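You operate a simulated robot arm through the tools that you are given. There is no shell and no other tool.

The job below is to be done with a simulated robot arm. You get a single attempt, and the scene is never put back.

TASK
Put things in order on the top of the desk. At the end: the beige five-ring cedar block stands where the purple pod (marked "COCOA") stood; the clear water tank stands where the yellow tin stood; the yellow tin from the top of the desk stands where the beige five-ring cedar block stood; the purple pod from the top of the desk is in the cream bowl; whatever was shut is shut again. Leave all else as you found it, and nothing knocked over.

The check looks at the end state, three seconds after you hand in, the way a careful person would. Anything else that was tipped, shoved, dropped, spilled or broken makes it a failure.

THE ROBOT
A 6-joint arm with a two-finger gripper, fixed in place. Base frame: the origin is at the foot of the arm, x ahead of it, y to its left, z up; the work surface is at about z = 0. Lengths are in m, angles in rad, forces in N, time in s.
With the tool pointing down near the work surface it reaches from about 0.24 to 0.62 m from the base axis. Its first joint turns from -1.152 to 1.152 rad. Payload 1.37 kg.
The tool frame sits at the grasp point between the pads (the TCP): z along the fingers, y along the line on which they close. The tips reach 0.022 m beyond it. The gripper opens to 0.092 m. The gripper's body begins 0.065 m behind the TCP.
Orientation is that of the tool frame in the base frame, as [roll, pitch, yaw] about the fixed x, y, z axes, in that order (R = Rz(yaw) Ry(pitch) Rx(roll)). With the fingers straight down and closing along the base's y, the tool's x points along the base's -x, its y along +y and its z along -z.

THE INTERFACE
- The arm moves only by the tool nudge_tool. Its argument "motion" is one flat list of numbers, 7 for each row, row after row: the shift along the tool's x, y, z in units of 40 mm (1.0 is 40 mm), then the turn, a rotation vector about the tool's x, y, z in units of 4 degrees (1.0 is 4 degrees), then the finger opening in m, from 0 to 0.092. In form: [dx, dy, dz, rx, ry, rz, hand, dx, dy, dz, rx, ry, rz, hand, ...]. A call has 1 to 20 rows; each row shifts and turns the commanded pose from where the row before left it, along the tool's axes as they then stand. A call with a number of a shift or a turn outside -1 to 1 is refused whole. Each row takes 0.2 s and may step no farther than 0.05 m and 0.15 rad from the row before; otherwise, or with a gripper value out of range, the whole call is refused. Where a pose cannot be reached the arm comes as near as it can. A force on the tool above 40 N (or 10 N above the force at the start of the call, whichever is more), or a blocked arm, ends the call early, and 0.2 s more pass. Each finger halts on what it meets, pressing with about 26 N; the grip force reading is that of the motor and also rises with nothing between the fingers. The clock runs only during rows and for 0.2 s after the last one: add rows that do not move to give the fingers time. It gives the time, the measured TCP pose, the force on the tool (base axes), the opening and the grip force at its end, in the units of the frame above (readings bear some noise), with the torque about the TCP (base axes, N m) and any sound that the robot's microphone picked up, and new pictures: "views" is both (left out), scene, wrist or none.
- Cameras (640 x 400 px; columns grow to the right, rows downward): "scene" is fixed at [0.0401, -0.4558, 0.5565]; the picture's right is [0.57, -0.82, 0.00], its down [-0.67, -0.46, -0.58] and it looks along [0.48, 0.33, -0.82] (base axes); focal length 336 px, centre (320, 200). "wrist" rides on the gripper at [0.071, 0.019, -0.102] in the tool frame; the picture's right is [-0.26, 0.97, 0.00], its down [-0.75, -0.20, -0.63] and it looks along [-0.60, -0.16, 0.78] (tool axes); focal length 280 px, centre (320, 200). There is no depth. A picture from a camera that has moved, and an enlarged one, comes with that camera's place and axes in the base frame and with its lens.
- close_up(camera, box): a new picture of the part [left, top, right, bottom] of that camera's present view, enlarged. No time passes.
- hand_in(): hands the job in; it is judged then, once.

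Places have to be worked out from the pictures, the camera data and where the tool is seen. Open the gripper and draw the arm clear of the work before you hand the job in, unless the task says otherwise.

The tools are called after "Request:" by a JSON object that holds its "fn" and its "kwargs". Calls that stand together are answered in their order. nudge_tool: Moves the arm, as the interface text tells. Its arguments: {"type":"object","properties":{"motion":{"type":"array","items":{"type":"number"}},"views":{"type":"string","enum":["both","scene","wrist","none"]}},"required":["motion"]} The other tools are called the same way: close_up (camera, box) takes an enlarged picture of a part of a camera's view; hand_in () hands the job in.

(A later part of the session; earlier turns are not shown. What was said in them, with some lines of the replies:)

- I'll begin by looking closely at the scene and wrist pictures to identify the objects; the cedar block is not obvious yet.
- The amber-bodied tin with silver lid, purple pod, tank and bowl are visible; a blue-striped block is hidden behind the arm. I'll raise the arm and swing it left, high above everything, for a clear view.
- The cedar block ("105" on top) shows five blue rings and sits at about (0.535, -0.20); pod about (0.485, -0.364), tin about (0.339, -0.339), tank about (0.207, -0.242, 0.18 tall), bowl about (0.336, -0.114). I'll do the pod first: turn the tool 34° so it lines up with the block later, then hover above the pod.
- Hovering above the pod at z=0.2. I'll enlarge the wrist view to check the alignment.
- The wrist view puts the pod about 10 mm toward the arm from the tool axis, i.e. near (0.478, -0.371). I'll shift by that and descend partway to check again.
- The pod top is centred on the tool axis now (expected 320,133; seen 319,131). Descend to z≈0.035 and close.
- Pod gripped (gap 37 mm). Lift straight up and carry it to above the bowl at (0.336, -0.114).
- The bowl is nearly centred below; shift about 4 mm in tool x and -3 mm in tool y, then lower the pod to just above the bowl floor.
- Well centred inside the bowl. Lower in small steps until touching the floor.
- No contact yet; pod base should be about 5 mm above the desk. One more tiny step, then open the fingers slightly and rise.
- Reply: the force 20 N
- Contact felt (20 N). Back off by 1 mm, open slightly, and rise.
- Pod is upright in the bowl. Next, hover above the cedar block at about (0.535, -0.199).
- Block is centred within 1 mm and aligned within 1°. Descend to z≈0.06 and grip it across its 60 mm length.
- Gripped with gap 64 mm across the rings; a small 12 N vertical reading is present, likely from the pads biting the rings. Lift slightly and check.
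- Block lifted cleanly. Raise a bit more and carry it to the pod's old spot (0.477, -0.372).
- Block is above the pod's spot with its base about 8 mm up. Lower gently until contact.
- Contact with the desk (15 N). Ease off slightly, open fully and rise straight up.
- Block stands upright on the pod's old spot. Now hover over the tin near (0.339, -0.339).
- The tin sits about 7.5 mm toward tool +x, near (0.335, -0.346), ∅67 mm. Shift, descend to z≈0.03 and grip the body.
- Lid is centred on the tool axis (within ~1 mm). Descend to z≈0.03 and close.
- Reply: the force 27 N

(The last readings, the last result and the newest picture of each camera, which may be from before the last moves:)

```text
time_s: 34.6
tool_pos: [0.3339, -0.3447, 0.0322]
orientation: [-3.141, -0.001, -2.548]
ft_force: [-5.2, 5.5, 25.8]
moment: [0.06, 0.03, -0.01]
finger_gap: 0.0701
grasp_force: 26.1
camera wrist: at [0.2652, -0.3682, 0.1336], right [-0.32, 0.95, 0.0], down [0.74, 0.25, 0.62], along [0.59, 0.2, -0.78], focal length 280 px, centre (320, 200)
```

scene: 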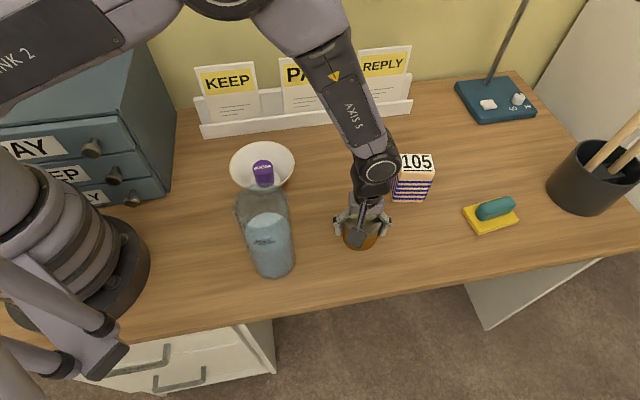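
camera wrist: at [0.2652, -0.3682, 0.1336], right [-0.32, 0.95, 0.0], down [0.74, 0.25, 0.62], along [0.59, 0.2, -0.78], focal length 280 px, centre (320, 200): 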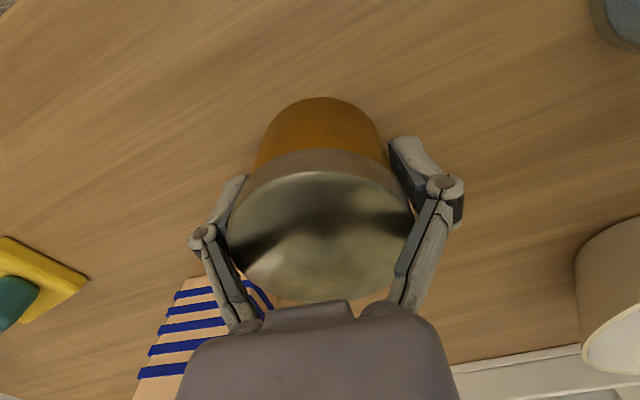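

Gripped at 70 mm (on the lid rim), though there's a 26 N vertical reading. I'll lift a few mm slowly and check that the whole tin comes up.

Request:
{"fn": "nudge_tool", "kwargs": {"motion": [0, 0, -0.05, 0, 0, 0, 0.055, 0, 0, -0.1, 0, 0, 0, 0.055, 0, 0, -0.1, 0, 0, 0, 0.055, 0, 0, 0, 0, 0, 0, 0.055]}}

```text
time_s: 35.6
tool_pos: [0.334, -0.3457, 0.0413]
orientation: [3.14, -0.001, -2.55]
ft_force: [0.8, 0.4, -0.8]
moment: [0.01, 0.0, -0.01]
finger_gap: 0.0654
grasp_force: 25.7
camera wrist: at [0.2652, -0.3675, 0.1425], right [-0.32, 0.95, 0.0], down [0.74, 0.25, 0.62], along [0.59, 0.2, -0.78], focal length 280 px, centre (320, 200)
```

scene: 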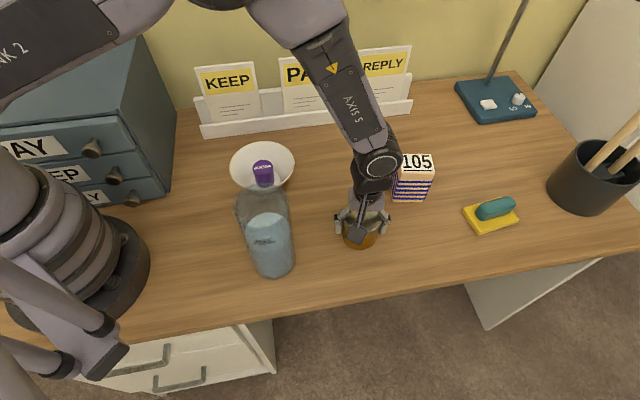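
wrist: 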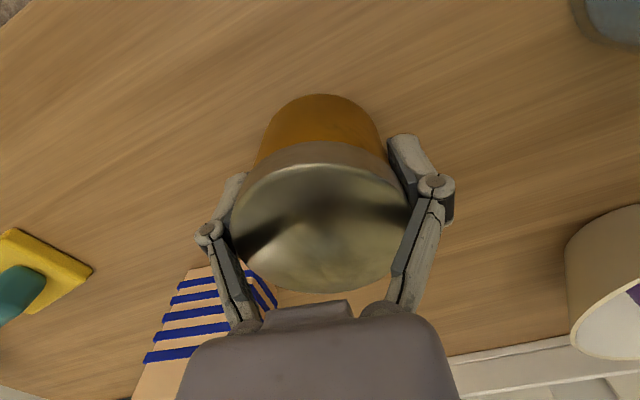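

The vertical load is gone and the tin appears to be moving with the gripper, now at gap 65 mm. Lift further and verify in both views.

Request:
{"fn": "nudge_tool", "kwargs": {"motion": [0, 0, -0.3, 0, 0, 0, 0.055, 0, 0, -0.5, 0, 0, 0, 0.055, 0, 0, 0, 0, 0, 0, 0.055]}}

Request:
{"fn": "close_up", "kwargs": {"camera": "scene", "box": [300, 150, 440, 260]}}

```text
time_s: 36.4
tool_pos: [0.3331, -0.3456, 0.0747]
orientation: [3.141, -0.002, -2.549]
ft_force: [-0.7, -1.2, -1.9]
moment: [-0.01, 0.04, 0.04]
finger_gap: 0.0652
grasp_force: 25.9
camera wrist: at [0.2651, -0.3689, 0.1759], right [-0.32, 0.95, 0.0], down [0.74, 0.25, 0.62], along [0.59, 0.2, -0.78], focal length 280 px, centre (320, 200)
```

scene: 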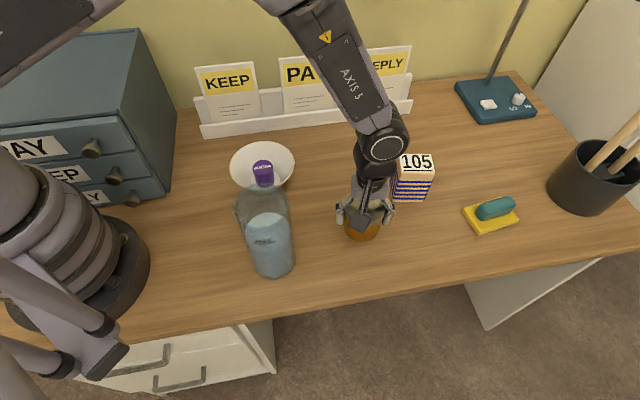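
wrist: 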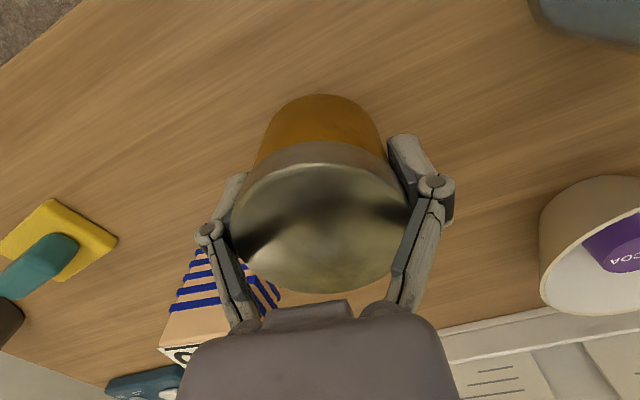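

```text
3.64 times, centred on (370, 205) of scene
camera zoom: at [0.0401, -0.4558, 0.5565], right [0.57, -0.82, 0.0], down [-0.67, -0.46, -0.58], along [0.48, 0.33, -0.82], focal length 1223 px, centre (138, 182)
```

zoom: 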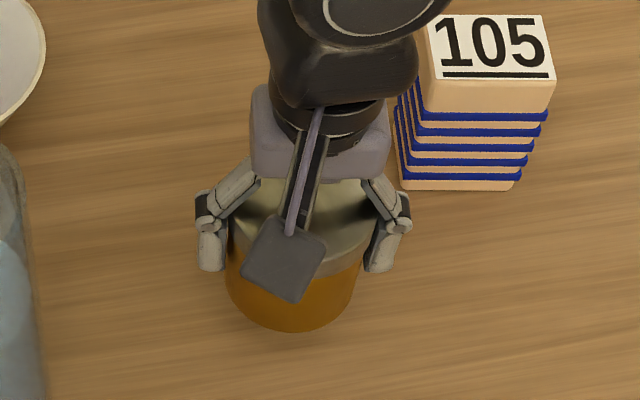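

Tin is held securely. Raise to clear the block and carry it to the block's old spot (0.535, -0.200).

Request:
{"fn": "nudge_tool", "kwargs": {"motion": [0, 0, -0.7, 0, 0, 0, 0.055, 0, 0, -0.7, 0, 0, 0, 0.055, 0, 0, -0.6, 0, 0, 0, 0.055, -0.883, 0.028, 0, 0, 0, 0, 0.055, -0.883, 0.028, 0, 0, 0, 0, 0.055, -0.883, 0.028, 0, 0, 0, 0, 0.055, -0.883, 0.028, 0, 0, 0, 0, 0.055, -0.883, 0.028, 0, 0, 0, 0, 0.055, -0.883, 0.028, 0, 0, 0, 0, 0.055, -0.883, 0.028, 0, 0, 0, 0, 0.055, 0, 0, 0, 0, 0, 0, 0.055]}}

```text
time_s: 38.8
tool_pos: [0.5356, -0.2009, 0.1529]
orientation: [3.141, -0.001, -2.548]
ft_force: [-0.9, 0.3, -1.4]
moment: [0.03, 0.02, -0.01]
finger_gap: 0.0653
grasp_force: 25.8
camera wrist: at [0.4675, -0.2232, 0.2543], right [-0.32, 0.95, 0.0], down [0.74, 0.25, 0.62], along [0.59, 0.2, -0.78], focal length 280 px, centre (320, 200)
```

scene: 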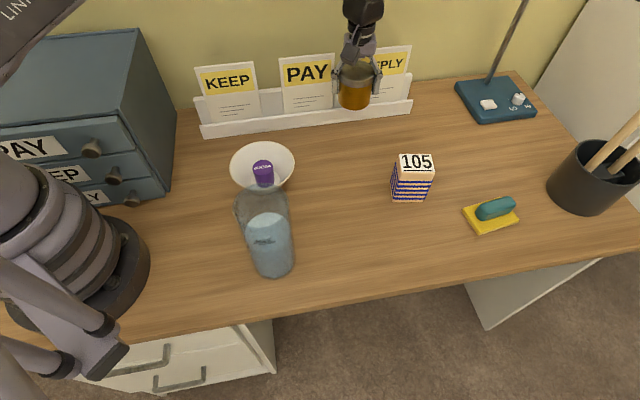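
wrist: 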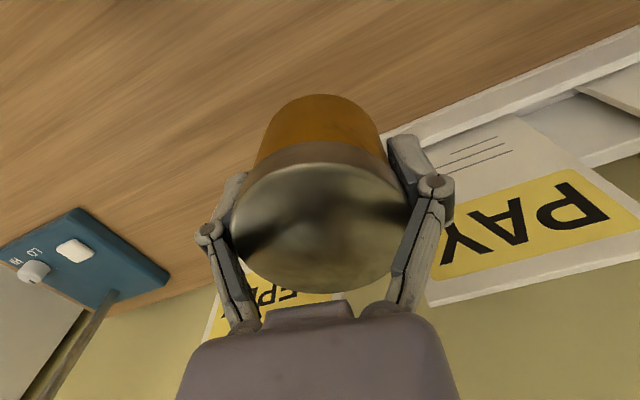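

Tin is above the block's old spot. Lower to about 7 mm above the desk, then feel for contact in small steps.

Request:
{"fn": "nudge_tool", "kwargs": {"motion": [0, 0, 0.8, 0, 0, 0, 0.055, 0, 0, 0.8, 0, 0, 0, 0.055, 0, 0, 0.7, 0, 0, 0, 0.055, 0, 0, 0.45, 0, 0, 0, 0.055, 0, 0, 0, 0, 0, 0, 0.055]}}

```text
time_s: 40.0
tool_pos: [0.5356, -0.1992, 0.0432]
orientation: [3.14, -0.002, -2.548]
ft_force: [0.2, 0.4, -1.4]
moment: [0.01, 0.01, -0.01]
finger_gap: 0.0651
grasp_force: 25.8
camera wrist: at [0.4663, -0.2218, 0.1439], right [-0.32, 0.95, 0.0], down [0.74, 0.25, 0.62], along [0.59, 0.2, -0.78], focal length 280 px, centre (320, 200)
```

scene: 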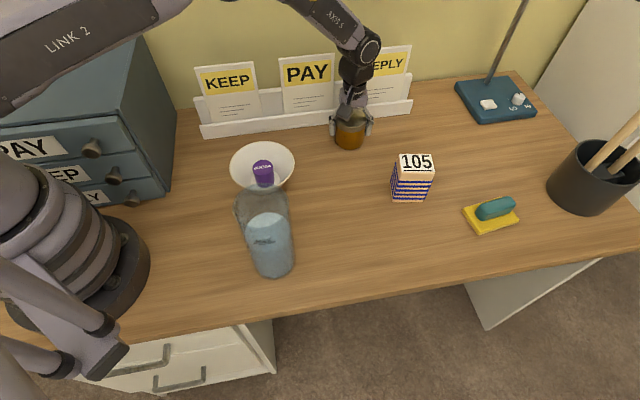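
wrist: 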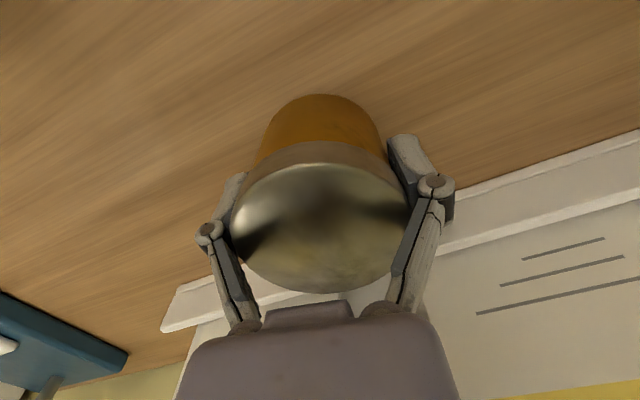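

Request:
{"fn": "nudge_tool", "kwargs": {"motion": [0, 0, 0.08, 0, 0, 0, 0.055, 0, 0, 0.05, 0, 0, 0, 0.055, 0, 0, 0, 0, 0, 0, 0.055], "views": "none"}}

```text
time_s: 40.8
tool_pos: [0.5352, -0.199, 0.0369]
orientation: [-3.139, -0.001, -2.549]
ft_force: [0.4, -0.2, -1.4]
moment: [0.01, 0.02, -0.02]
finger_gap: 0.065
grasp_force: 26.2
```

No contact yet at z≈0.037. Keep lowering in millimetre steps.

Request:
{"fn": "nudge_tool", "kwargs": {"motion": [0, 0, 0.04, 0, 0, 0, 0.055, 0, 0, 0, 0, 0, 0, 0.055], "views": "none"}}

Request:
{"fn": "nudge_tool", "kwargs": {"motion": [0, 0, 0.03, 0, 0, 0, 0.055, 0, 0, 0, 0, 0, 0, 0.055], "views": "none"}}

```text
time_s: 41.4
tool_pos: [0.5343, -0.2001, 0.0364]
orientation: [-3.14, -0.001, -2.548]
ft_force: [-2.8, 2.8, 7.5]
moment: [-0.01, 0.15, -0.03]
finger_gap: 0.0652
grasp_force: 25.5
```

```text
time_s: 42.0
tool_pos: [0.5348, -0.2002, 0.037]
orientation: [-3.139, -0.002, -2.55]
ft_force: [-8.7, 5.0, 23.6]
moment: [0.17, 0.17, 0.03]
finger_gap: 0.0653
grasp_force: 25.4
```

Tin is on the desk (24 N). Ease off, open and rise.

Request:
{"fn": "nudge_tool", "kwargs": {"motion": [0, 0, -0.035, 0, 0, 0, 0.055, 0, 0, 0, 0, 0, 0, 0.075, 0, 0, 0, 0, 0, 0, 0.092, 0, 0, 0, 0, 0, 0, 0.092, 0, 0, 0, 0, 0, 0, 0.092, 0, 0, -0.4, 0, 0, 0, 0.092, 0, 0, -0.8, 0, 0, 0, 0.092, 0, 0, -0.9, 0, 0, 0, 0.092, 0, 0, -0.9, 0, 0, 0, 0.092, 0, 0, -0.9, 0, 0, 0, 0.092, 0, 0, -0.2, 0, 0, 0, 0.092, 0, 0, 0, 0, 0, 0, 0.092]}}

Request:
{"fn": "close_up", "kwargs": {"camera": "wrist", "box": [220, 20, 420, 160]}}

```text
time_s: 44.6
tool_pos: [0.5359, -0.2, 0.2018]
orientation: [3.141, -0.001, -2.548]
ft_force: [0.0, -0.1, -0.7]
moment: [-0.03, -0.03, -0.02]
finger_gap: 0.0919
grasp_force: 0.0
camera wrist: at [0.4666, -0.2225, 0.3024], right [-0.32, 0.95, 0.0], down [0.74, 0.25, 0.62], along [0.59, 0.2, -0.78], focal length 280 px, centre (320, 200)
```

scene: 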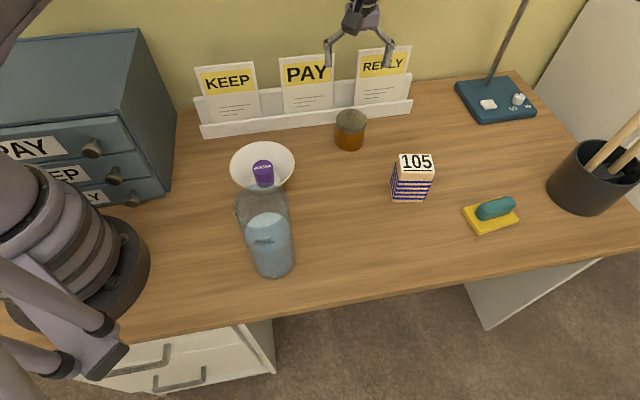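
wrist: 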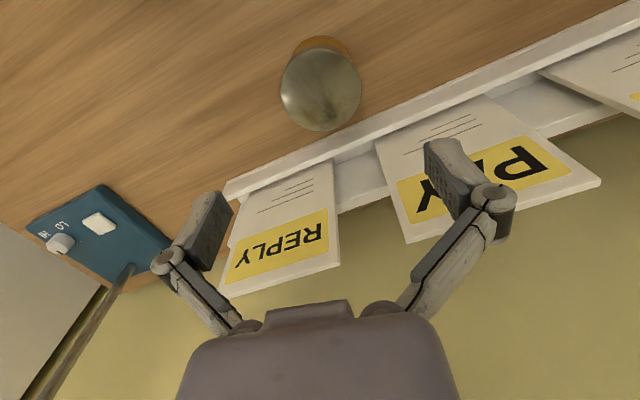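

```text
2.86 times, centred on (320, 90) of wrist
camera zoom: at [0.4666, -0.2225, 0.3024], right [-0.32, 0.95, 0.0], down [0.74, 0.25, 0.62], along [0.59, 0.2, -0.78], focal length 801 px, centre (320, 514)
```

zoom: 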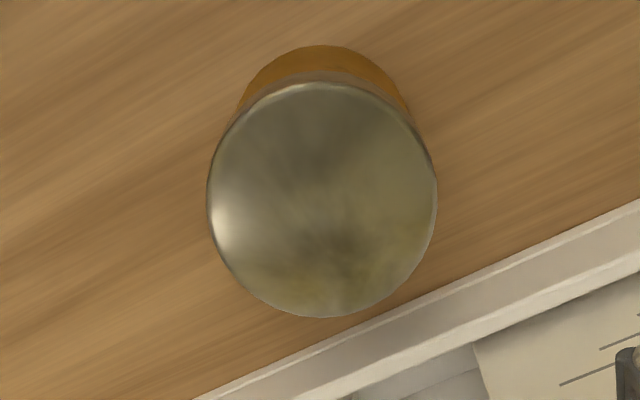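

Tin stands upright on the block's old spot. Now raise and move over the tank, staying well above its rim.

Request:
{"fn": "nudge_tool", "kwargs": {"motion": [0, 0, -1, 0, 0, 0, 0.092, 0, 0, -1, 0, 0, 0, 0.092, 0.82, 0.413, 0, 0, 0, 0, 0.092, 0.82, 0.413, 0, 0, 0, 0, 0.092, 0.82, 0.413, 0, 0, 0, 0, 0.092, 0.82, 0.413, 0, 0, 0, 0, 0.092, 0.82, 0.413, 0, 0, 0, 0, 0.092, 0.82, 0.413, 0, 0, 0, 0, 0.092, 0.82, 0.413, 0, 0, 0, 0, 0.092, 0.82, 0.413, 0, 0, 0, 0, 0.092, 0.82, 0.413, 0, 0, 0, 0, 0.092, 0, 0, 0, 0, 0, 0, 0.092]}}

Request:
{"fn": "close_up", "kwargs": {"camera": "wrist", "box": [200, 0, 440, 200]}}

Request:
{"fn": "close_up", "kwargs": {"camera": "scene", "box": [200, 130, 340, 300]}}

```text
time_s: 47.2
tool_pos: [0.2058, -0.2417, 0.2831]
orientation: [-3.14, -0.003, -2.548]
ft_force: [0.3, -0.8, 1.2]
moment: [0.03, 0.04, 0.03]
finger_gap: 0.0922
grasp_force: 0.0
camera wrist: at [0.1377, -0.2654, 0.3831], right [-0.32, 0.95, 0.0], down [0.74, 0.25, 0.62], along [0.59, 0.2, -0.78], focal length 280 px, centre (320, 200)
```

scene: 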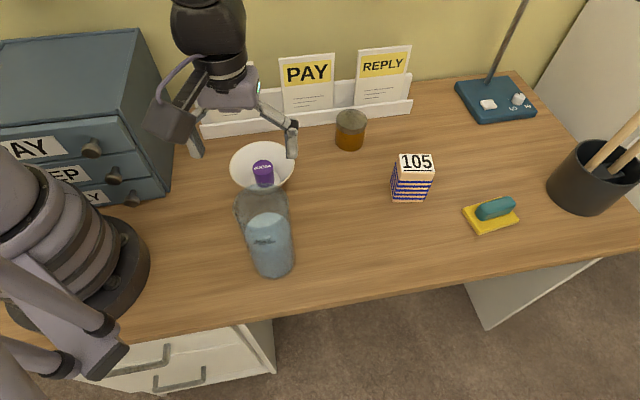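
wrist: 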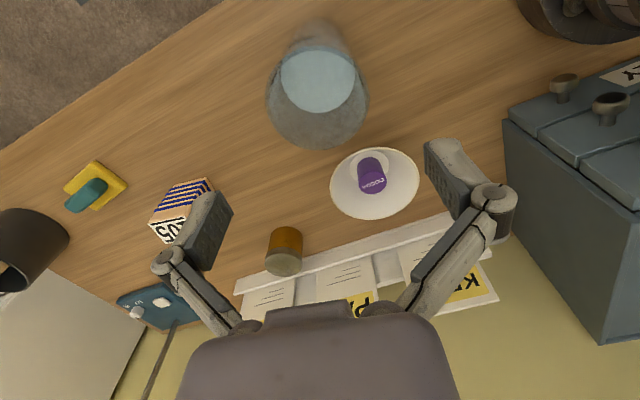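

```text
2.00 times, centred on (320, 100) of wrist
camera zoom: at [0.1377, -0.2654, 0.3831], right [-0.32, 0.95, 0.0], down [0.74, 0.25, 0.62], along [0.59, 0.2, -0.78], focal length 561 px, centre (320, 400)
```

zoom: 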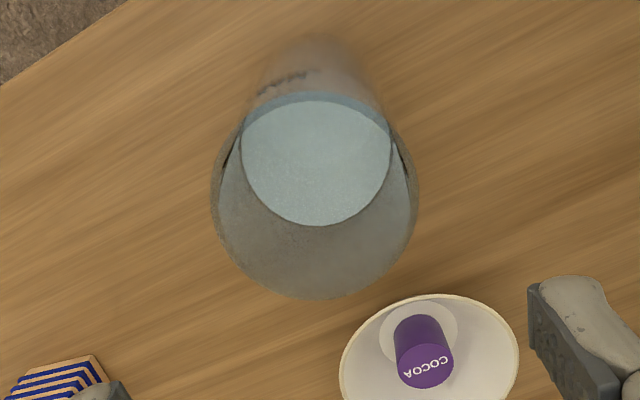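

```text
2.35 times, centred on (270, 215) of scene
camera zoom: at [0.0401, -0.4558, 0.5565], right [0.57, -0.82, 0.0], down [-0.67, -0.46, -0.58], along [0.48, 0.33, -0.82], focal length 791 px, centre (438, 165)
```

zoom: 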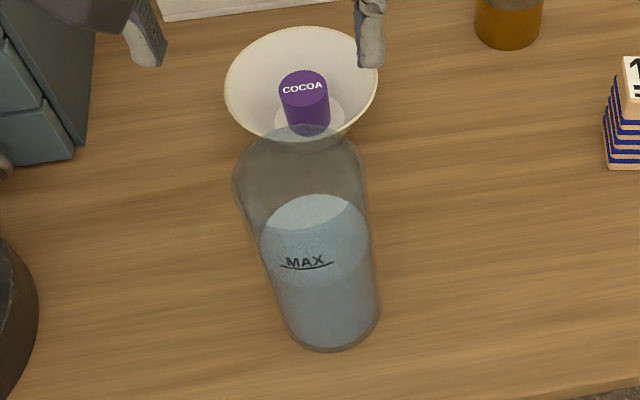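

The tank is open with water (level ≈0.11), ∅≈75 mm, height ≈0.18, nearly centred under the tool. Make a small correction and lower until the tips are just above the rim, to check finger clearance.

Request:
{"fn": "nudge_tool", "kwargs": {"motion": [0.05, -0.04, 0.5, 0, 0, 0, 0.092, 0, 0, 0.6, 0, 0, 0, 0.092, 0, 0, 0.5, 0, 0, 0, 0.092, 0, 0, 0, 0, 0, 0, 0.092]}}

Request:
{"fn": "close_up", "kwargs": {"camera": "wrist", "box": [160, 20, 480, 220]}}

Request:
{"fn": "close_up", "kwargs": {"camera": "scene", "box": [170, 100, 350, 300]}}

```text
time_s: 48.2
tool_pos: [0.2076, -0.2459, 0.2164]
orientation: [-3.141, -0.001, -2.547]
ft_force: [-0.2, 0.0, 0.6]
moment: [0.01, 0.03, -0.01]
finger_gap: 0.092
grasp_force: 0.1
camera wrist: at [0.1384, -0.2686, 0.3181], right [-0.32, 0.95, 0.0], down [0.74, 0.25, 0.62], along [0.59, 0.2, -0.78], focal length 280 px, centre (320, 200)
```

scene: 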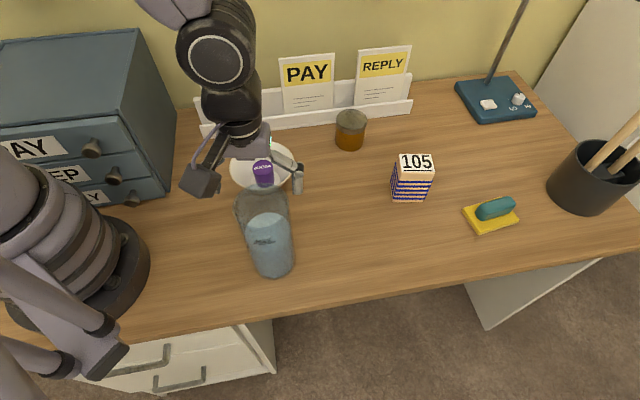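
wrist: 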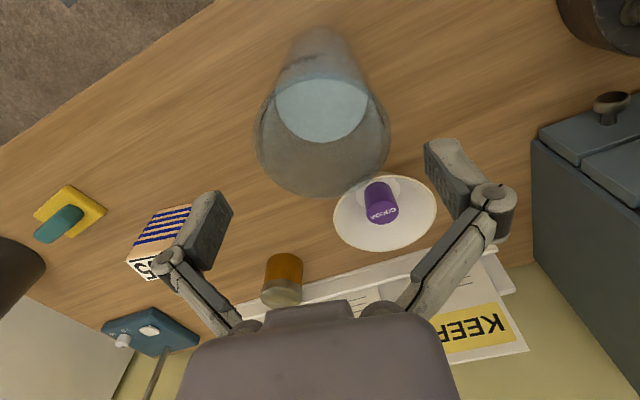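

```text
2.00 times, centred on (320, 120) of wrist
camera zoom: at [0.1384, -0.2686, 0.3181], right [-0.32, 0.95, 0.0], down [0.74, 0.25, 0.62], along [0.59, 0.2, -0.78], focal length 561 px, centre (320, 360)
```

zoom: 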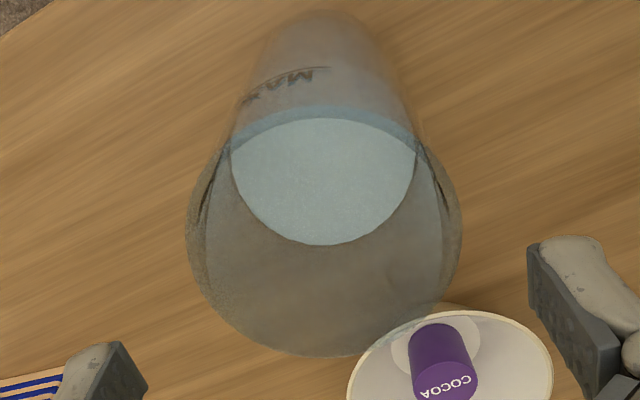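

```text
2.00 times, centred on (260, 200) of scene
camera zoom: at [0.0401, -0.4558, 0.5565], right [0.57, -0.82, 0.0], down [-0.67, -0.46, -0.58], along [0.48, 0.33, -0.82], focal length 673 px, centre (440, 200)
```

zoom: 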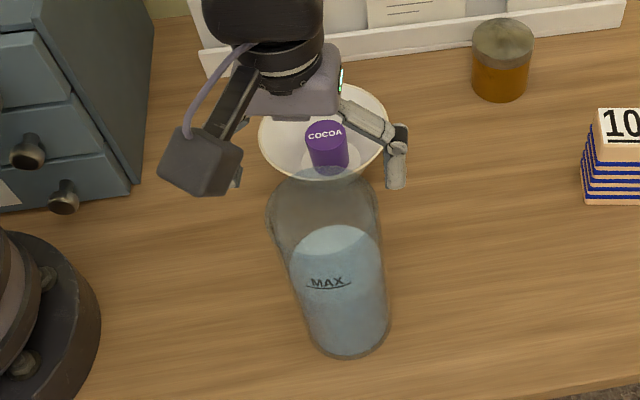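

Fingers straddle the rim with clearance; the tank is ~2 mm toward tool +y. Correct and descend to z≈0.137, keeping the palm above the rim.

Request:
{"fn": "nudge_tool", "kwargs": {"motion": [0.04, 0.05, 0, 0, 0, 0, 0.092, 0, 0, 0.4, 0, 0, 0, 0.092, 0, 0, 0.4, 0, 0, 0, 0.092, 0, 0, 0.4, 0, 0, 0, 0.092, 0, 0, 0.4, 0, 0, 0, 0.092, 0, 0, 0.4, 0, 0, 0, 0.092, 0, 0, 0, 0, 0, 0, 0.092]}}

Request:
{"fn": "close_up", "kwargs": {"camera": "scene", "box": [170, 100, 350, 300]}}

```text
time_s: 49.8
tool_pos: [0.2042, -0.2435, 0.1364]
orientation: [-3.14, -0.002, -2.548]
ft_force: [-0.5, 0.2, 0.0]
moment: [0.02, 0.03, -0.01]
finger_gap: 0.0917
grasp_force: 0.1
camera wrist: at [0.1358, -0.2671, 0.2387], right [-0.32, 0.95, 0.0], down [0.74, 0.25, 0.62], along [0.59, 0.2, -0.78], focal length 280 px, centre (320, 200)
```

scene: 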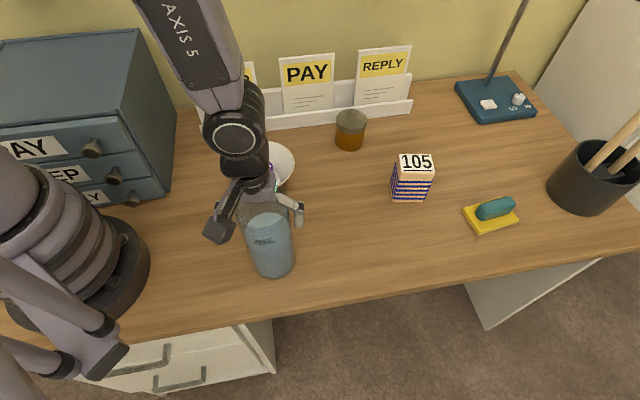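
wrist: 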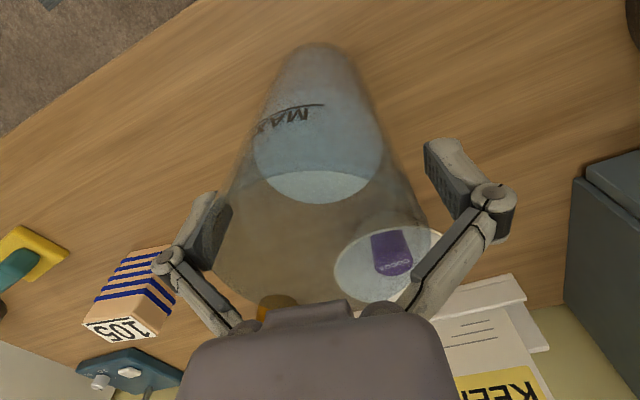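

```text
2.00 times, centred on (260, 200) of scene
camera zoom: at [0.0401, -0.4558, 0.5565], right [0.57, -0.82, 0.0], down [-0.67, -0.46, -0.58], along [0.48, 0.33, -0.82], focal length 673 px, centre (440, 200)
```

zoom: 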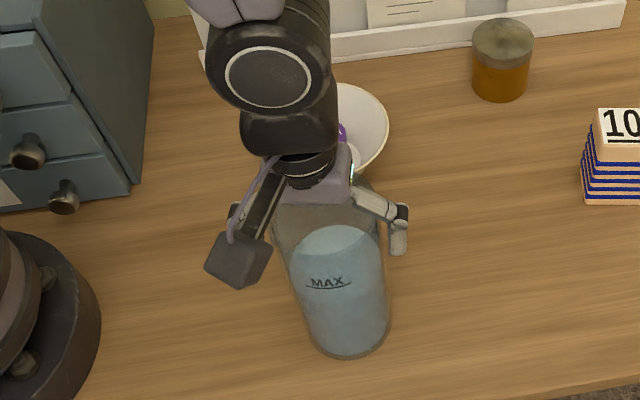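

No contact and the palm clears the rim. Close gently on the tank.

Request:
{"fn": "nudge_tool", "kwargs": {"motion": [0, 0, 0, 0, 0, 0, 0.086, 0, 0, 0, 0, 0, 0, 0.08, 0, 0, 0, 0, 0, 0, 0.076, 0, 0, 0, 0, 0, 0, 0.072, 0, 0, 0, 0, 0, 0, 0.066, 0, 0, 0, 0, 0, 0, 0.06, 0, 0, 0, 0, 0, 0, 0.06]}}

Request:
{"fn": "close_up", "kwargs": {"camera": "scene", "box": [170, 100, 350, 300]}}

```text
time_s: 51.4
tool_pos: [0.2053, -0.2456, 0.1382]
orientation: [-3.137, -0.002, -2.549]
ft_force: [5.7, -7.3, 28.4]
moment: [-0.01, -0.31, -0.08]
finger_gap: 0.0805
grasp_force: 26.4
camera wrist: at [0.1363, -0.2676, 0.2394], right [-0.32, 0.95, 0.0], down [0.74, 0.25, 0.62], along [0.59, 0.2, -0.78], focal length 280 px, centre (320, 200)
```

scene: 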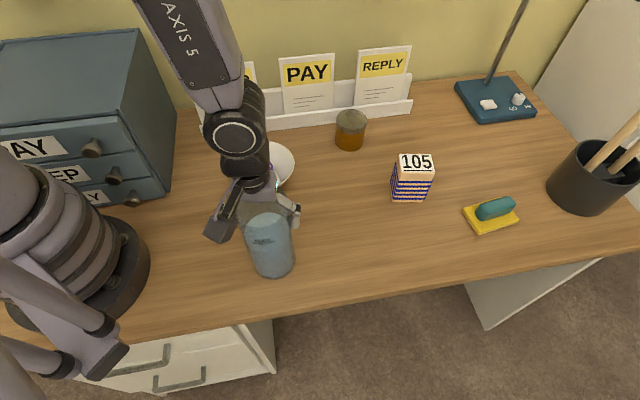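
wrist: 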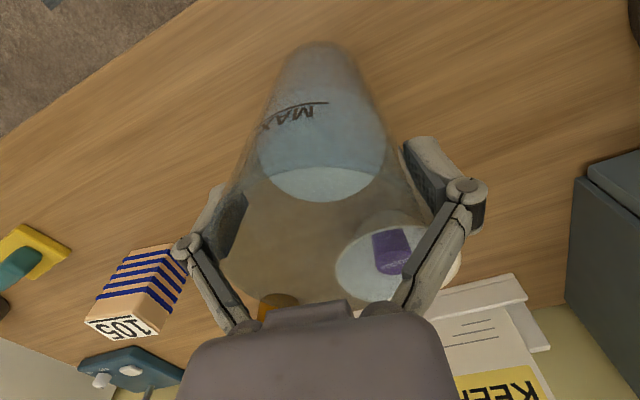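

```text
2.00 times, centred on (260, 200) of scene
camera zoom: at [0.0401, -0.4558, 0.5566], right [0.57, -0.82, 0.0], down [-0.67, -0.46, -0.58], along [0.48, 0.33, -0.82], focal length 673 px, centre (440, 200)
```

zoom: 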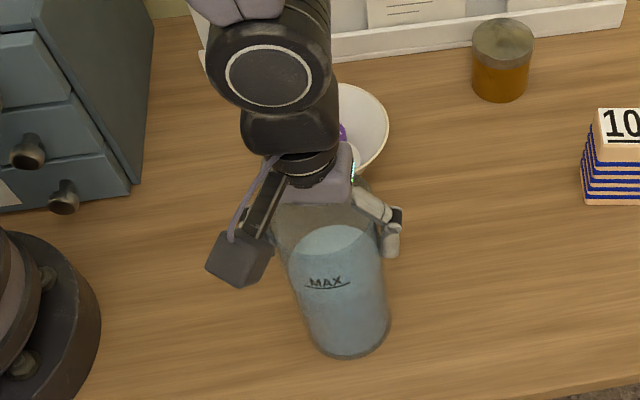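

Contact at gap ~80 mm with a 28 N vertical load, as happened with the tin before it settled. Lift very slowly by a few mm so the grip settles, checking forces.

Request:
{"fn": "nudge_tool", "kwargs": {"motion": [0, 0, -0.03, 0, 0, 0, 0.06, 0, 0, -0.03, 0, 0, 0, 0.06, 0, 0, -0.03, 0, 0, 0, 0.06, 0, 0, -0.03, 0, 0, 0, 0.06, 0, 0, 0, 0, 0, 0, 0.06]}}

Request:
{"fn": "close_up", "kwargs": {"camera": "scene", "box": [170, 100, 350, 300]}}

```text
time_s: 52.6
tool_pos: [0.2034, -0.2424, 0.1412]
orientation: [3.141, -0.003, -2.546]
ft_force: [0.3, 0.5, 0.6]
moment: [-0.02, 0.03, 0.01]
finger_gap: 0.0772
grasp_force: 25.8
camera wrist: at [0.1351, -0.2663, 0.2425], right [-0.32, 0.95, 0.0], down [0.74, 0.25, 0.62], along [0.59, 0.2, -0.78], focal length 280 px, centre (320, 200)
```

scene: 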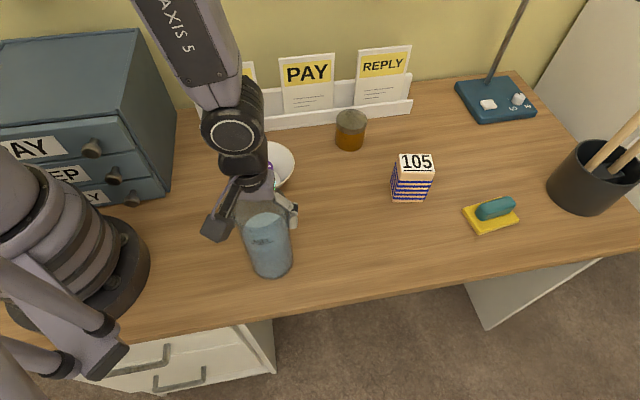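
wrist: 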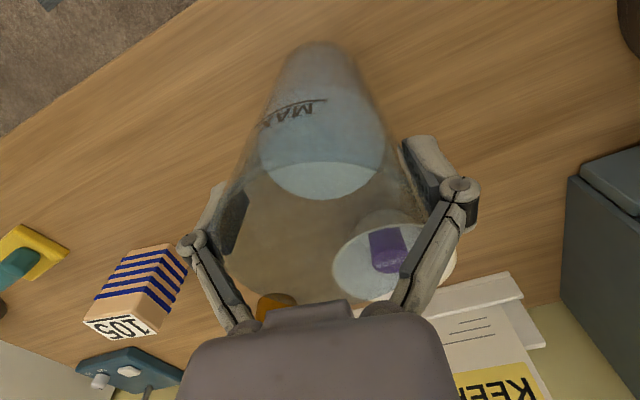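

```text
2.00 times, centred on (260, 200) of scene
camera zoom: at [0.0401, -0.4558, 0.5565], right [0.57, -0.82, 0.0], down [-0.67, -0.46, -0.58], along [0.48, 0.33, -0.82], focal length 673 px, centre (440, 200)
```

zoom: 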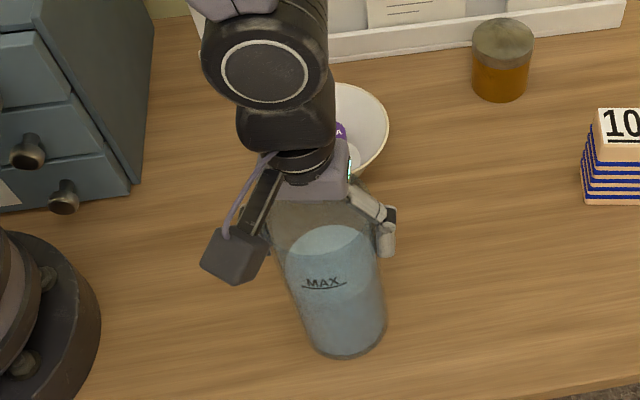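

Grip settled (gap 77 mm, no residual load). Continue lifting slowly to check that the tank rises without slipping.

Request:
{"fn": "nudge_tool", "kwargs": {"motion": [0, 0, -0.04, 0, 0, 0, 0.06, 0, 0, -0.06, 0, 0, 0, 0.06, 0, 0, -0.08, 0, 0, 0, 0.06, 0, 0, -0.08, 0, 0, 0, 0.06, 0, 0, -0.04, 0, 0, 0, 0.06, 0, 0, 0, 0, 0, 0, 0.06]}}

Request:
{"fn": "close_up", "kwargs": {"camera": "scene", "box": [170, 100, 350, 300]}}

```text
time_s: 54.0
tool_pos: [0.2027, -0.243, 0.1531]
orientation: [-3.141, -0.003, -2.55]
ft_force: [-0.7, 0.9, -6.2]
moment: [-0.02, 0.0, 0.01]
finger_gap: 0.0775
grasp_force: 26.1
camera wrist: at [0.1352, -0.2668, 0.2547], right [-0.32, 0.95, 0.0], down [0.74, 0.25, 0.62], along [0.59, 0.2, -0.78], focal length 280 px, centre (320, 200)
```

scene: 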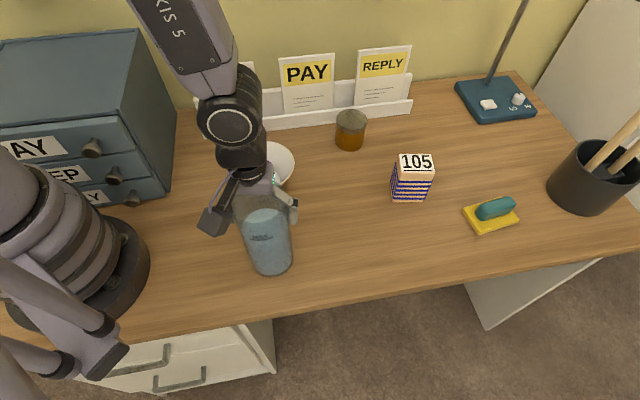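
wrist: 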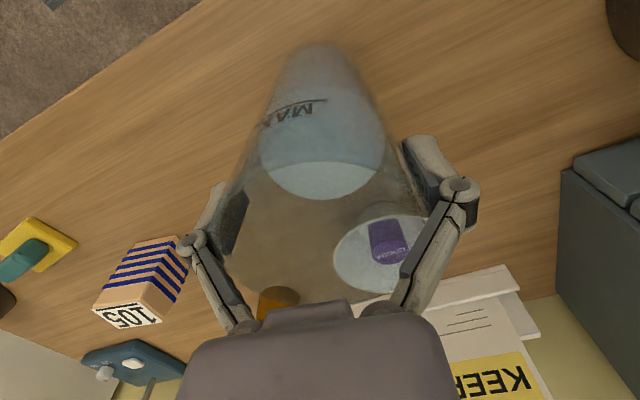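

```text
2.00 times, centred on (260, 200) of scene
camera zoom: at [0.0401, -0.4558, 0.5565], right [0.57, -0.82, 0.0], down [-0.67, -0.46, -0.58], along [0.48, 0.33, -0.82], focal length 673 px, centre (440, 200)
```

zoom: 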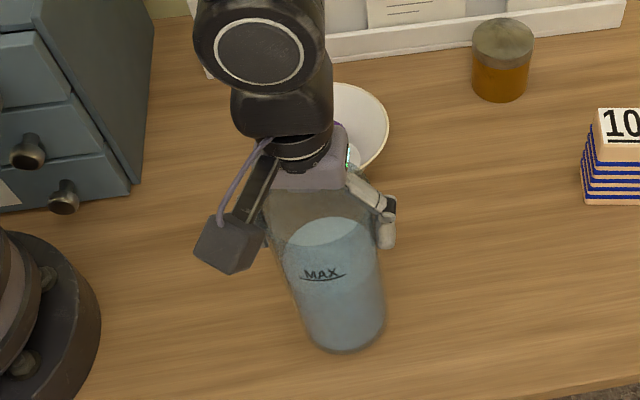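

Tank is lifted (about 6 N) upright with no torque. Carry it slowly with a gentle speed ramp to the tin's old spot (0.334, -0.345).

Request:
{"fn": "nudge_tool", "kwargs": {"motion": [-0.0214, -0.0655, -0.03, 0, 0, 0, 0.06, -0.0429, -0.131, -0.04, 0, 0, 0, 0.06, -0.0643, -0.1965, -0.04, 0, 0, 0, 0.06, -0.0857, -0.262, -0.03, 0, 0, 0, 0.06, -0.0857, -0.262, 0, 0, 0, 0, 0.06, -0.0857, -0.262, 0, 0, 0, 0, 0.06, -0.0857, -0.262, 0, 0, 0, 0, 0.06, -0.0857, -0.262, 0, 0, 0, 0, 0.06, -0.0857, -0.262, 0, 0, 0, 0, 0.06, -0.0857, -0.262, 0, 0, 0, 0, 0.06, -0.0857, -0.262, 0, 0, 0, 0, 0.06, -0.0857, -0.262, 0, 0, 0, 0, 0.06, -0.0857, -0.262, 0, 0, 0, 0, 0.06, -0.0857, -0.262, 0, 0, 0, 0, 0.06, -0.0857, -0.262, 0, 0, 0, 0, 0.06, -0.0643, -0.1965, 0, 0, 0, 0, 0.06, -0.0429, -0.131, 0, 0, 0, 0, 0.06, -0.0214, -0.0655, 0, 0, 0, 0, 0.06, 0, 0, 0, 0, 0, 0, 0.06]}}

Request:
{"fn": "close_up", "kwargs": {"camera": "scene", "box": [270, 120, 450, 270]}}

```text
time_s: 58.0
tool_pos: [0.3346, -0.3449, 0.1591]
orientation: [-3.14, -0.002, -2.549]
ft_force: [1.0, -0.3, -5.8]
moment: [-0.02, 0.03, 0.01]
finger_gap: 0.0772
grasp_force: 26.5
camera wrist: at [0.2653, -0.3687, 0.2609], right [-0.32, 0.95, 0.0], down [0.74, 0.25, 0.62], along [0.59, 0.2, -0.78], focal length 280 px, centre (320, 200)
```

scene: 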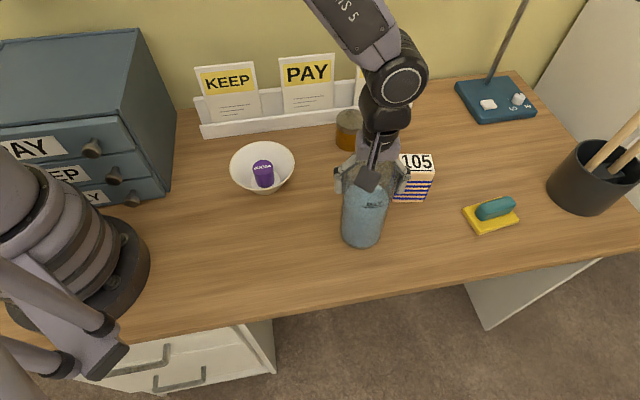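
wrist: 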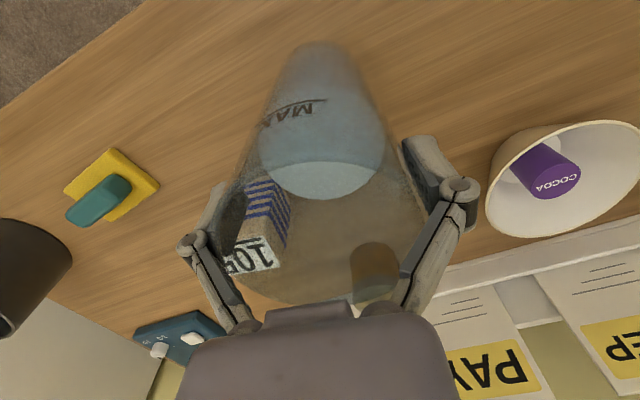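

```text
2.67 times, centred on (360, 195) of scene
camera zoom: at [0.0401, -0.4559, 0.5565], right [0.57, -0.82, 0.0], down [-0.67, -0.46, -0.58], along [0.48, 0.33, -0.82], focal length 897 px, centre (213, 213)
```

zoom: 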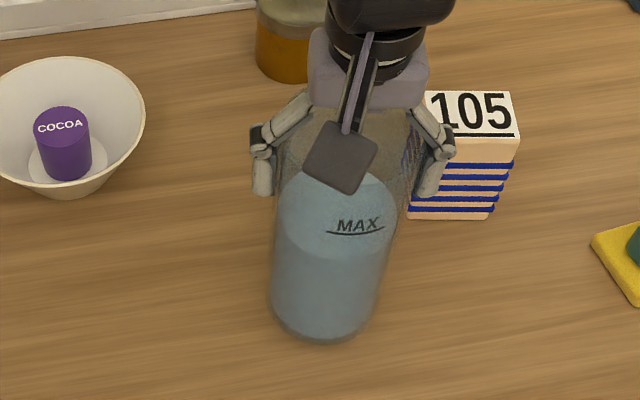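

Tank is above the tin's old spot. Lower slowly to a few mm above the desk.

Request:
{"fn": "nudge_tool", "kwargs": {"motion": [0, 0, 0.05, 0, 0, 0, 0.06, 0, 0, 0.08, 0, 0, 0, 0.06, 0, 0, 0.08, 0, 0, 0, 0.06, 0, 0, 0.08, 0, 0, 0, 0.06, 0, 0, 0.05, 0, 0, 0, 0.06, 0, 0, 0, 0, 0, 0, 0.06], "views": "none"}}

Request:
{"fn": "nudge_tool", "kwargs": {"motion": [0, 0, 0.03, 0, 0, 0, 0.06, 0, 0, 0.03, 0, 0, 0, 0.06, 0, 0, 0, 0, 0, 0, 0.06], "views": "none"}}

```text
time_s: 59.4
tool_pos: [0.3338, -0.3445, 0.1456]
orientation: [-3.14, -0.004, -2.549]
ft_force: [-0.1, -0.6, -5.7]
moment: [-0.01, 0.04, 0.0]
finger_gap: 0.0774
grasp_force: 25.9
```

```text
time_s: 60.2
tool_pos: [0.3348, -0.3459, 0.1442]
orientation: [-3.141, 0.0, -2.548]
ft_force: [-0.6, 0.4, -6.2]
moment: [-0.03, 0.01, 0.02]
finger_gap: 0.0775
grasp_force: 25.9
```

No contact yet (still about -6 N hanging weight). Continue in ~1 mm steps.

Request:
{"fn": "nudge_tool", "kwargs": {"motion": [0, 0, 0.025, 0, 0, 0, 0.06, 0, 0, 0, 0, 0, 0, 0.06], "views": "none"}}

Request:
{"fn": "nudge_tool", "kwargs": {"motion": [0, 0, 0.02, 0, 0, 0, 0.06, 0, 0, 0, 0, 0, 0, 0.06], "views": "none"}}

```text
time_s: 60.8
tool_pos: [0.3341, -0.3453, 0.1432]
orientation: [-3.14, -0.002, -2.548]
ft_force: [-0.3, -0.5, -5.3]
moment: [-0.02, 0.03, 0.02]
finger_gap: 0.0772
grasp_force: 25.7
```

```text
time_s: 61.4
tool_pos: [0.3344, -0.3449, 0.1417]
orientation: [-3.141, -0.001, -2.549]
ft_force: [1.1, 0.4, -5.4]
moment: [0.01, 0.04, 0.01]
finger_gap: 0.0772
grasp_force: 26.1
```

Request:
{"fn": "nudge_tool", "kwargs": {"motion": [0, 0, 0.02, 0, 0, 0, 0.06, 0, 0, 0, 0, 0, 0, 0.06], "views": "none"}}

```text
time_s: 62.0
tool_pos: [0.3344, -0.3463, 0.1418]
orientation: [3.141, -0.002, -2.548]
ft_force: [-0.4, 0.1, -5.9]
moment: [0.02, 0.02, 0.01]
finger_gap: 0.0772
grasp_force: 26.4
```

Still hanging free; continue with small steps.

Request:
{"fn": "nudge_tool", "kwargs": {"motion": [0, 0, 0.02, 0, 0, 0, 0.06, 0, 0, 0, 0, 0, 0, 0.06], "views": "none"}}

Request:
{"fn": "nudge_tool", "kwargs": {"motion": [0, 0, 0.02, 0, 0, 0, 0.06, 0, 0, 0, 0, 0, 0, 0.06], "views": "none"}}

```text
time_s: 62.6
tool_pos: [0.3345, -0.3463, 0.1403]
orientation: [-3.141, -0.003, -2.547]
ft_force: [1.0, 0.9, 5.4]
moment: [0.46, 0.14, -0.06]
finger_gap: 0.0776
grasp_force: 25.6
```

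```text
time_s: 63.2
tool_pos: [0.3355, -0.3453, 0.1402]
orientation: [-3.138, -0.003, -2.548]
ft_force: [2.7, 3.2, 21.1]
moment: [0.43, 0.48, -0.11]
finger_gap: 0.0777
grasp_force: 26.1
```

Tank touches the desk. Back off slightly and open the fingers slowly.

Request:
{"fn": "nudge_tool", "kwargs": {"motion": [0, 0, -0.025, 0, 0, 0, 0.06, 0, 0, 0, 0, 0, 0, 0.072, 0, 0, 0, 0, 0, 0, 0.078, 0, 0, 0, 0, 0, 0, 0.082, 0, 0, 0, 0, 0, 0, 0.087, 0, 0, 0, 0, 0, 0, 0.092, 0, 0, 0, 0, 0, 0, 0.092, 0, 0, 0, 0, 0, 0, 0.092]}}

Request:
{"fn": "close_up", "kwargs": {"camera": "scene", "box": [270, 120, 450, 270]}}

```text
time_s: 65.0
tool_pos: [0.335, -0.3451, 0.1401]
orientation: [3.141, -0.002, -2.547]
ft_force: [0.6, 0.1, 0.2]
moment: [-0.01, 0.0, 0.0]
finger_gap: 0.0921
grasp_force: 0.0
camera wrist: at [0.2653, -0.3684, 0.2417], right [-0.32, 0.95, 0.0], down [0.74, 0.25, 0.62], along [0.59, 0.2, -0.78], focal length 280 px, centre (320, 200)
```

scene: 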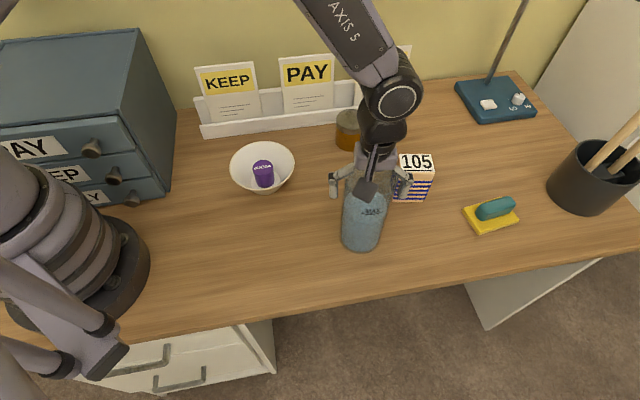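
wrist: 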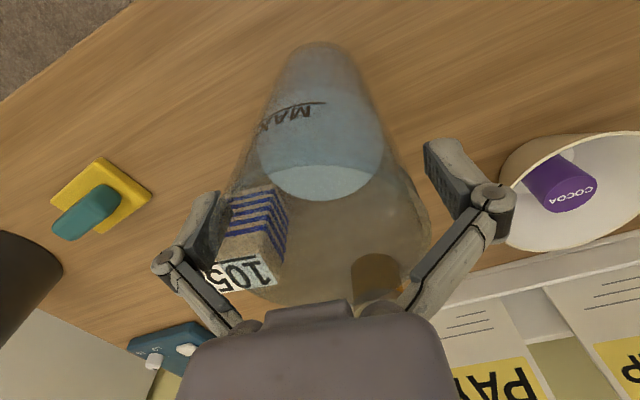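

```text
2.67 times, centred on (360, 195) of scene
camera zoom: at [0.0401, -0.4558, 0.5565], right [0.57, -0.82, 0.0], down [-0.67, -0.46, -0.58], along [0.48, 0.33, -0.82], focal length 897 px, centre (213, 213)
```

zoom: 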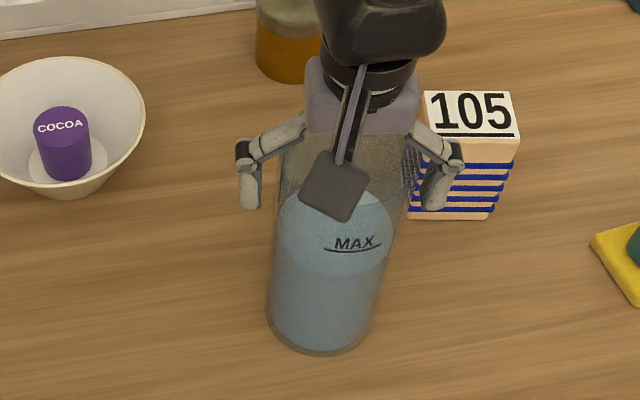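

Tank is released and upright with fingers clear on both sides. Rise straight up.

Request:
{"fn": "nudge_tool", "kwargs": {"motion": [0, 0, -0.2, 0, 0, 0, 0.092, 0, 0, -0.4, 0, 0, 0, 0.092, 0, 0, -0.5, 0, 0, 0, 0.092, 0, 0, -0.6, 0, 0, 0, 0.092, 0, 0, -0.6, 0, 0, 0, 0.092, 0, 0, -0.7, 0, 0, 0, 0.092, 0, 0, -0.5, 0, 0, 0, 0.092, 0, 0, 0, 0, 0, 0, 0.092]}}

Request:
{"fn": "close_up", "kwargs": {"camera": "wrist", "box": [200, 0, 440, 200]}}

Request:
{"fn": "close_up", "kwargs": {"camera": "scene", "box": [220, 130, 420, 290]}}

```text
time_s: 66.8
tool_pos: [0.3345, -0.3448, 0.2789]
orientation: [-3.141, -0.002, -2.548]
ft_force: [-0.6, -0.7, 0.7]
moment: [-0.02, 0.0, 0.0]
finger_gap: 0.092
grasp_force: 0.1
camera wrist: at [0.2654, -0.368, 0.3806], right [-0.32, 0.95, 0.0], down [0.74, 0.25, 0.62], along [0.59, 0.2, -0.78], focal length 280 px, centre (320, 200)
```

scene: 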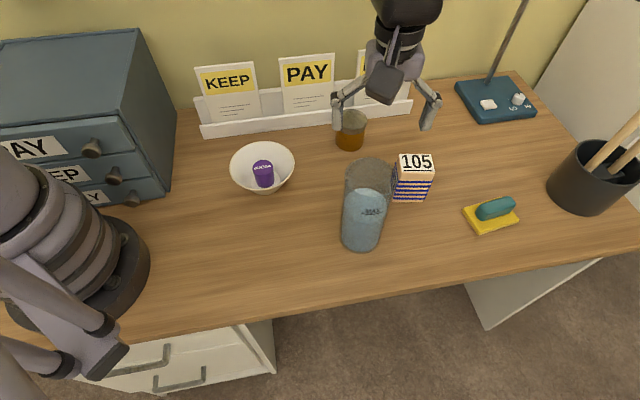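
wrist: 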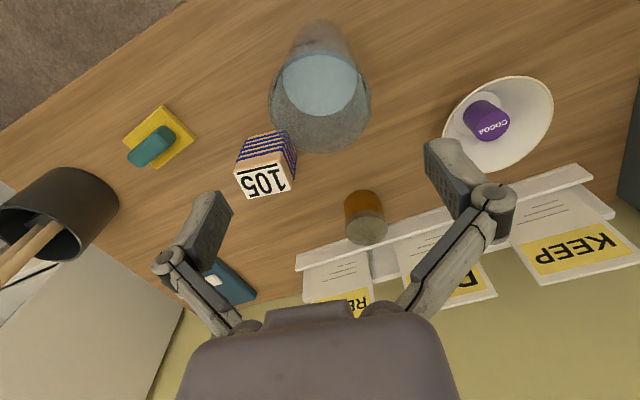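

```text
2.00 times, centred on (320, 100) of wrist
camera zoom: at [0.2654, -0.368, 0.3806], right [-0.32, 0.95, 0.0], down [0.74, 0.25, 0.62], along [0.59, 0.2, -0.78], focal length 561 px, centre (320, 400)
```

zoom: 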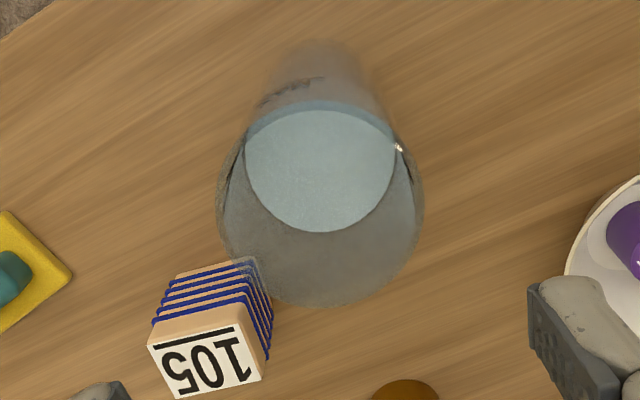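

```text
2.50 times, centred on (320, 210) of scene
camera zoom: at [0.0401, -0.4558, 0.5565], right [0.57, -0.82, 0.0], down [-0.67, -0.46, -0.58], along [0.48, 0.33, -0.82], focal length 841 px, centre (320, 175)
```

zoom: 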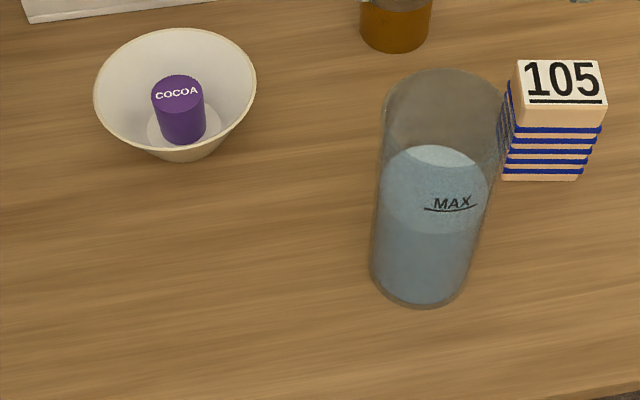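

Everything matches the wanted places: the tank's base overlaps the tin's former outline, the bowl is unmoved, and the block and tin are upright. Draw the arm up and away, then take a final look.

Request:
{"fn": "nudge_tool", "kwargs": {"motion": [0, 0, -0.8, 0, 0, 0, 0.092, 0, 0, -0.8, 0, 0, 0, 0.092, -0.264, 0.783, 0, 0, 0, 0, 0.092, -0.264, 0.783, 0, 0, 0, 0, 0.092, -0.264, 0.783, 0, 0, 0, 0, 0.092, -0.264, 0.783, 0, 0, 0, 0, 0.092, -0.264, 0.783, 0, 0, 0, 0, 0.092, -0.264, 0.783, 0, 0, 0, 0, 0.092, -0.264, 0.783, 0, 0, 0, 0, 0.092, -0.264, 0.783, 0, 0, 0, 0, 0.092, 0, 0, 0, 0, 0, 0, 0.092]}}

Request:
{"fn": "close_up", "kwargs": {"camera": "scene", "box": [220, 80, 460, 270]}}

```text
time_s: 69.2
tool_pos: [0.2646, -0.0904, 0.3424]
orientation: [3.14, -0.002, -2.549]
ft_force: [1.0, 0.5, -0.3]
moment: [0.0, 0.03, 0.01]
finger_gap: 0.092
grasp_force: 0.0
camera wrist: at [0.1958, -0.1135, 0.4441], right [-0.32, 0.95, 0.0], down [0.74, 0.25, 0.62], along [0.59, 0.2, -0.78], focal length 280 px, centre (320, 200)
```

scene: 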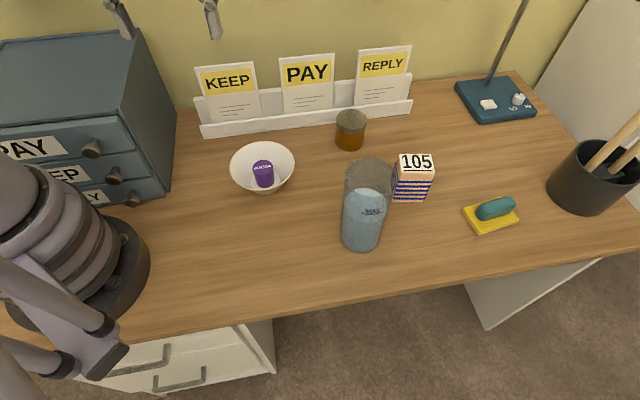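
wrist: 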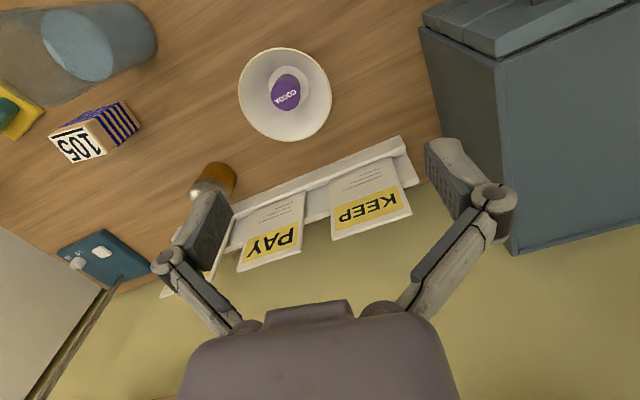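

```text
2.11 times, centred on (340, 175) of scene
camera zoom: at [0.0401, -0.4558, 0.5565], right [0.57, -0.82, 0.0], down [-0.67, -0.46, -0.58], along [0.48, 0.33, -0.82], focal length 708 px, centre (278, 253)
```

zoom: 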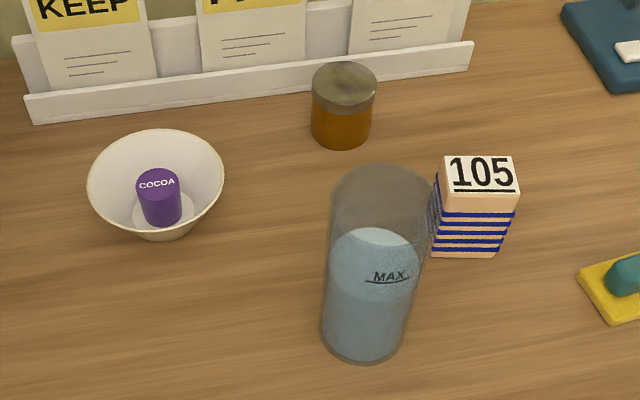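

All four items are in place and upright, the drawers are still shut, the gripper is open and the arm is clear of the work. Handing in.

Request:
{"fn": "hand_in", "kwargs": {}}

```text
The job is handed in.
```

The desk is set out as asked, and I've handed the job in; I haven't seen the result of the check.

- **Purple pod ("COCOA"):** it stands upright in the cream bowl, and the bowl looks unmoved.
- **Beige five-ring cedar block:** it stands where the pod stood, within about 5 mm as read from the pictures.
- **Yellow tin:** it stands where the cedar block stood, within about 1 mm. I took the amber-bodied tin with the silver lid to be this one, as it was the only tin on the desk top.
- **Clear water tank:** it stands upright where the tin stood, within about 2 mm. I saw no sign of spilled water.

I never opened any drawers, so what was shut is still shut. Nothing else looked disturbed in the last pictures. The gripper was open and the arm clear of the work when I handed in.
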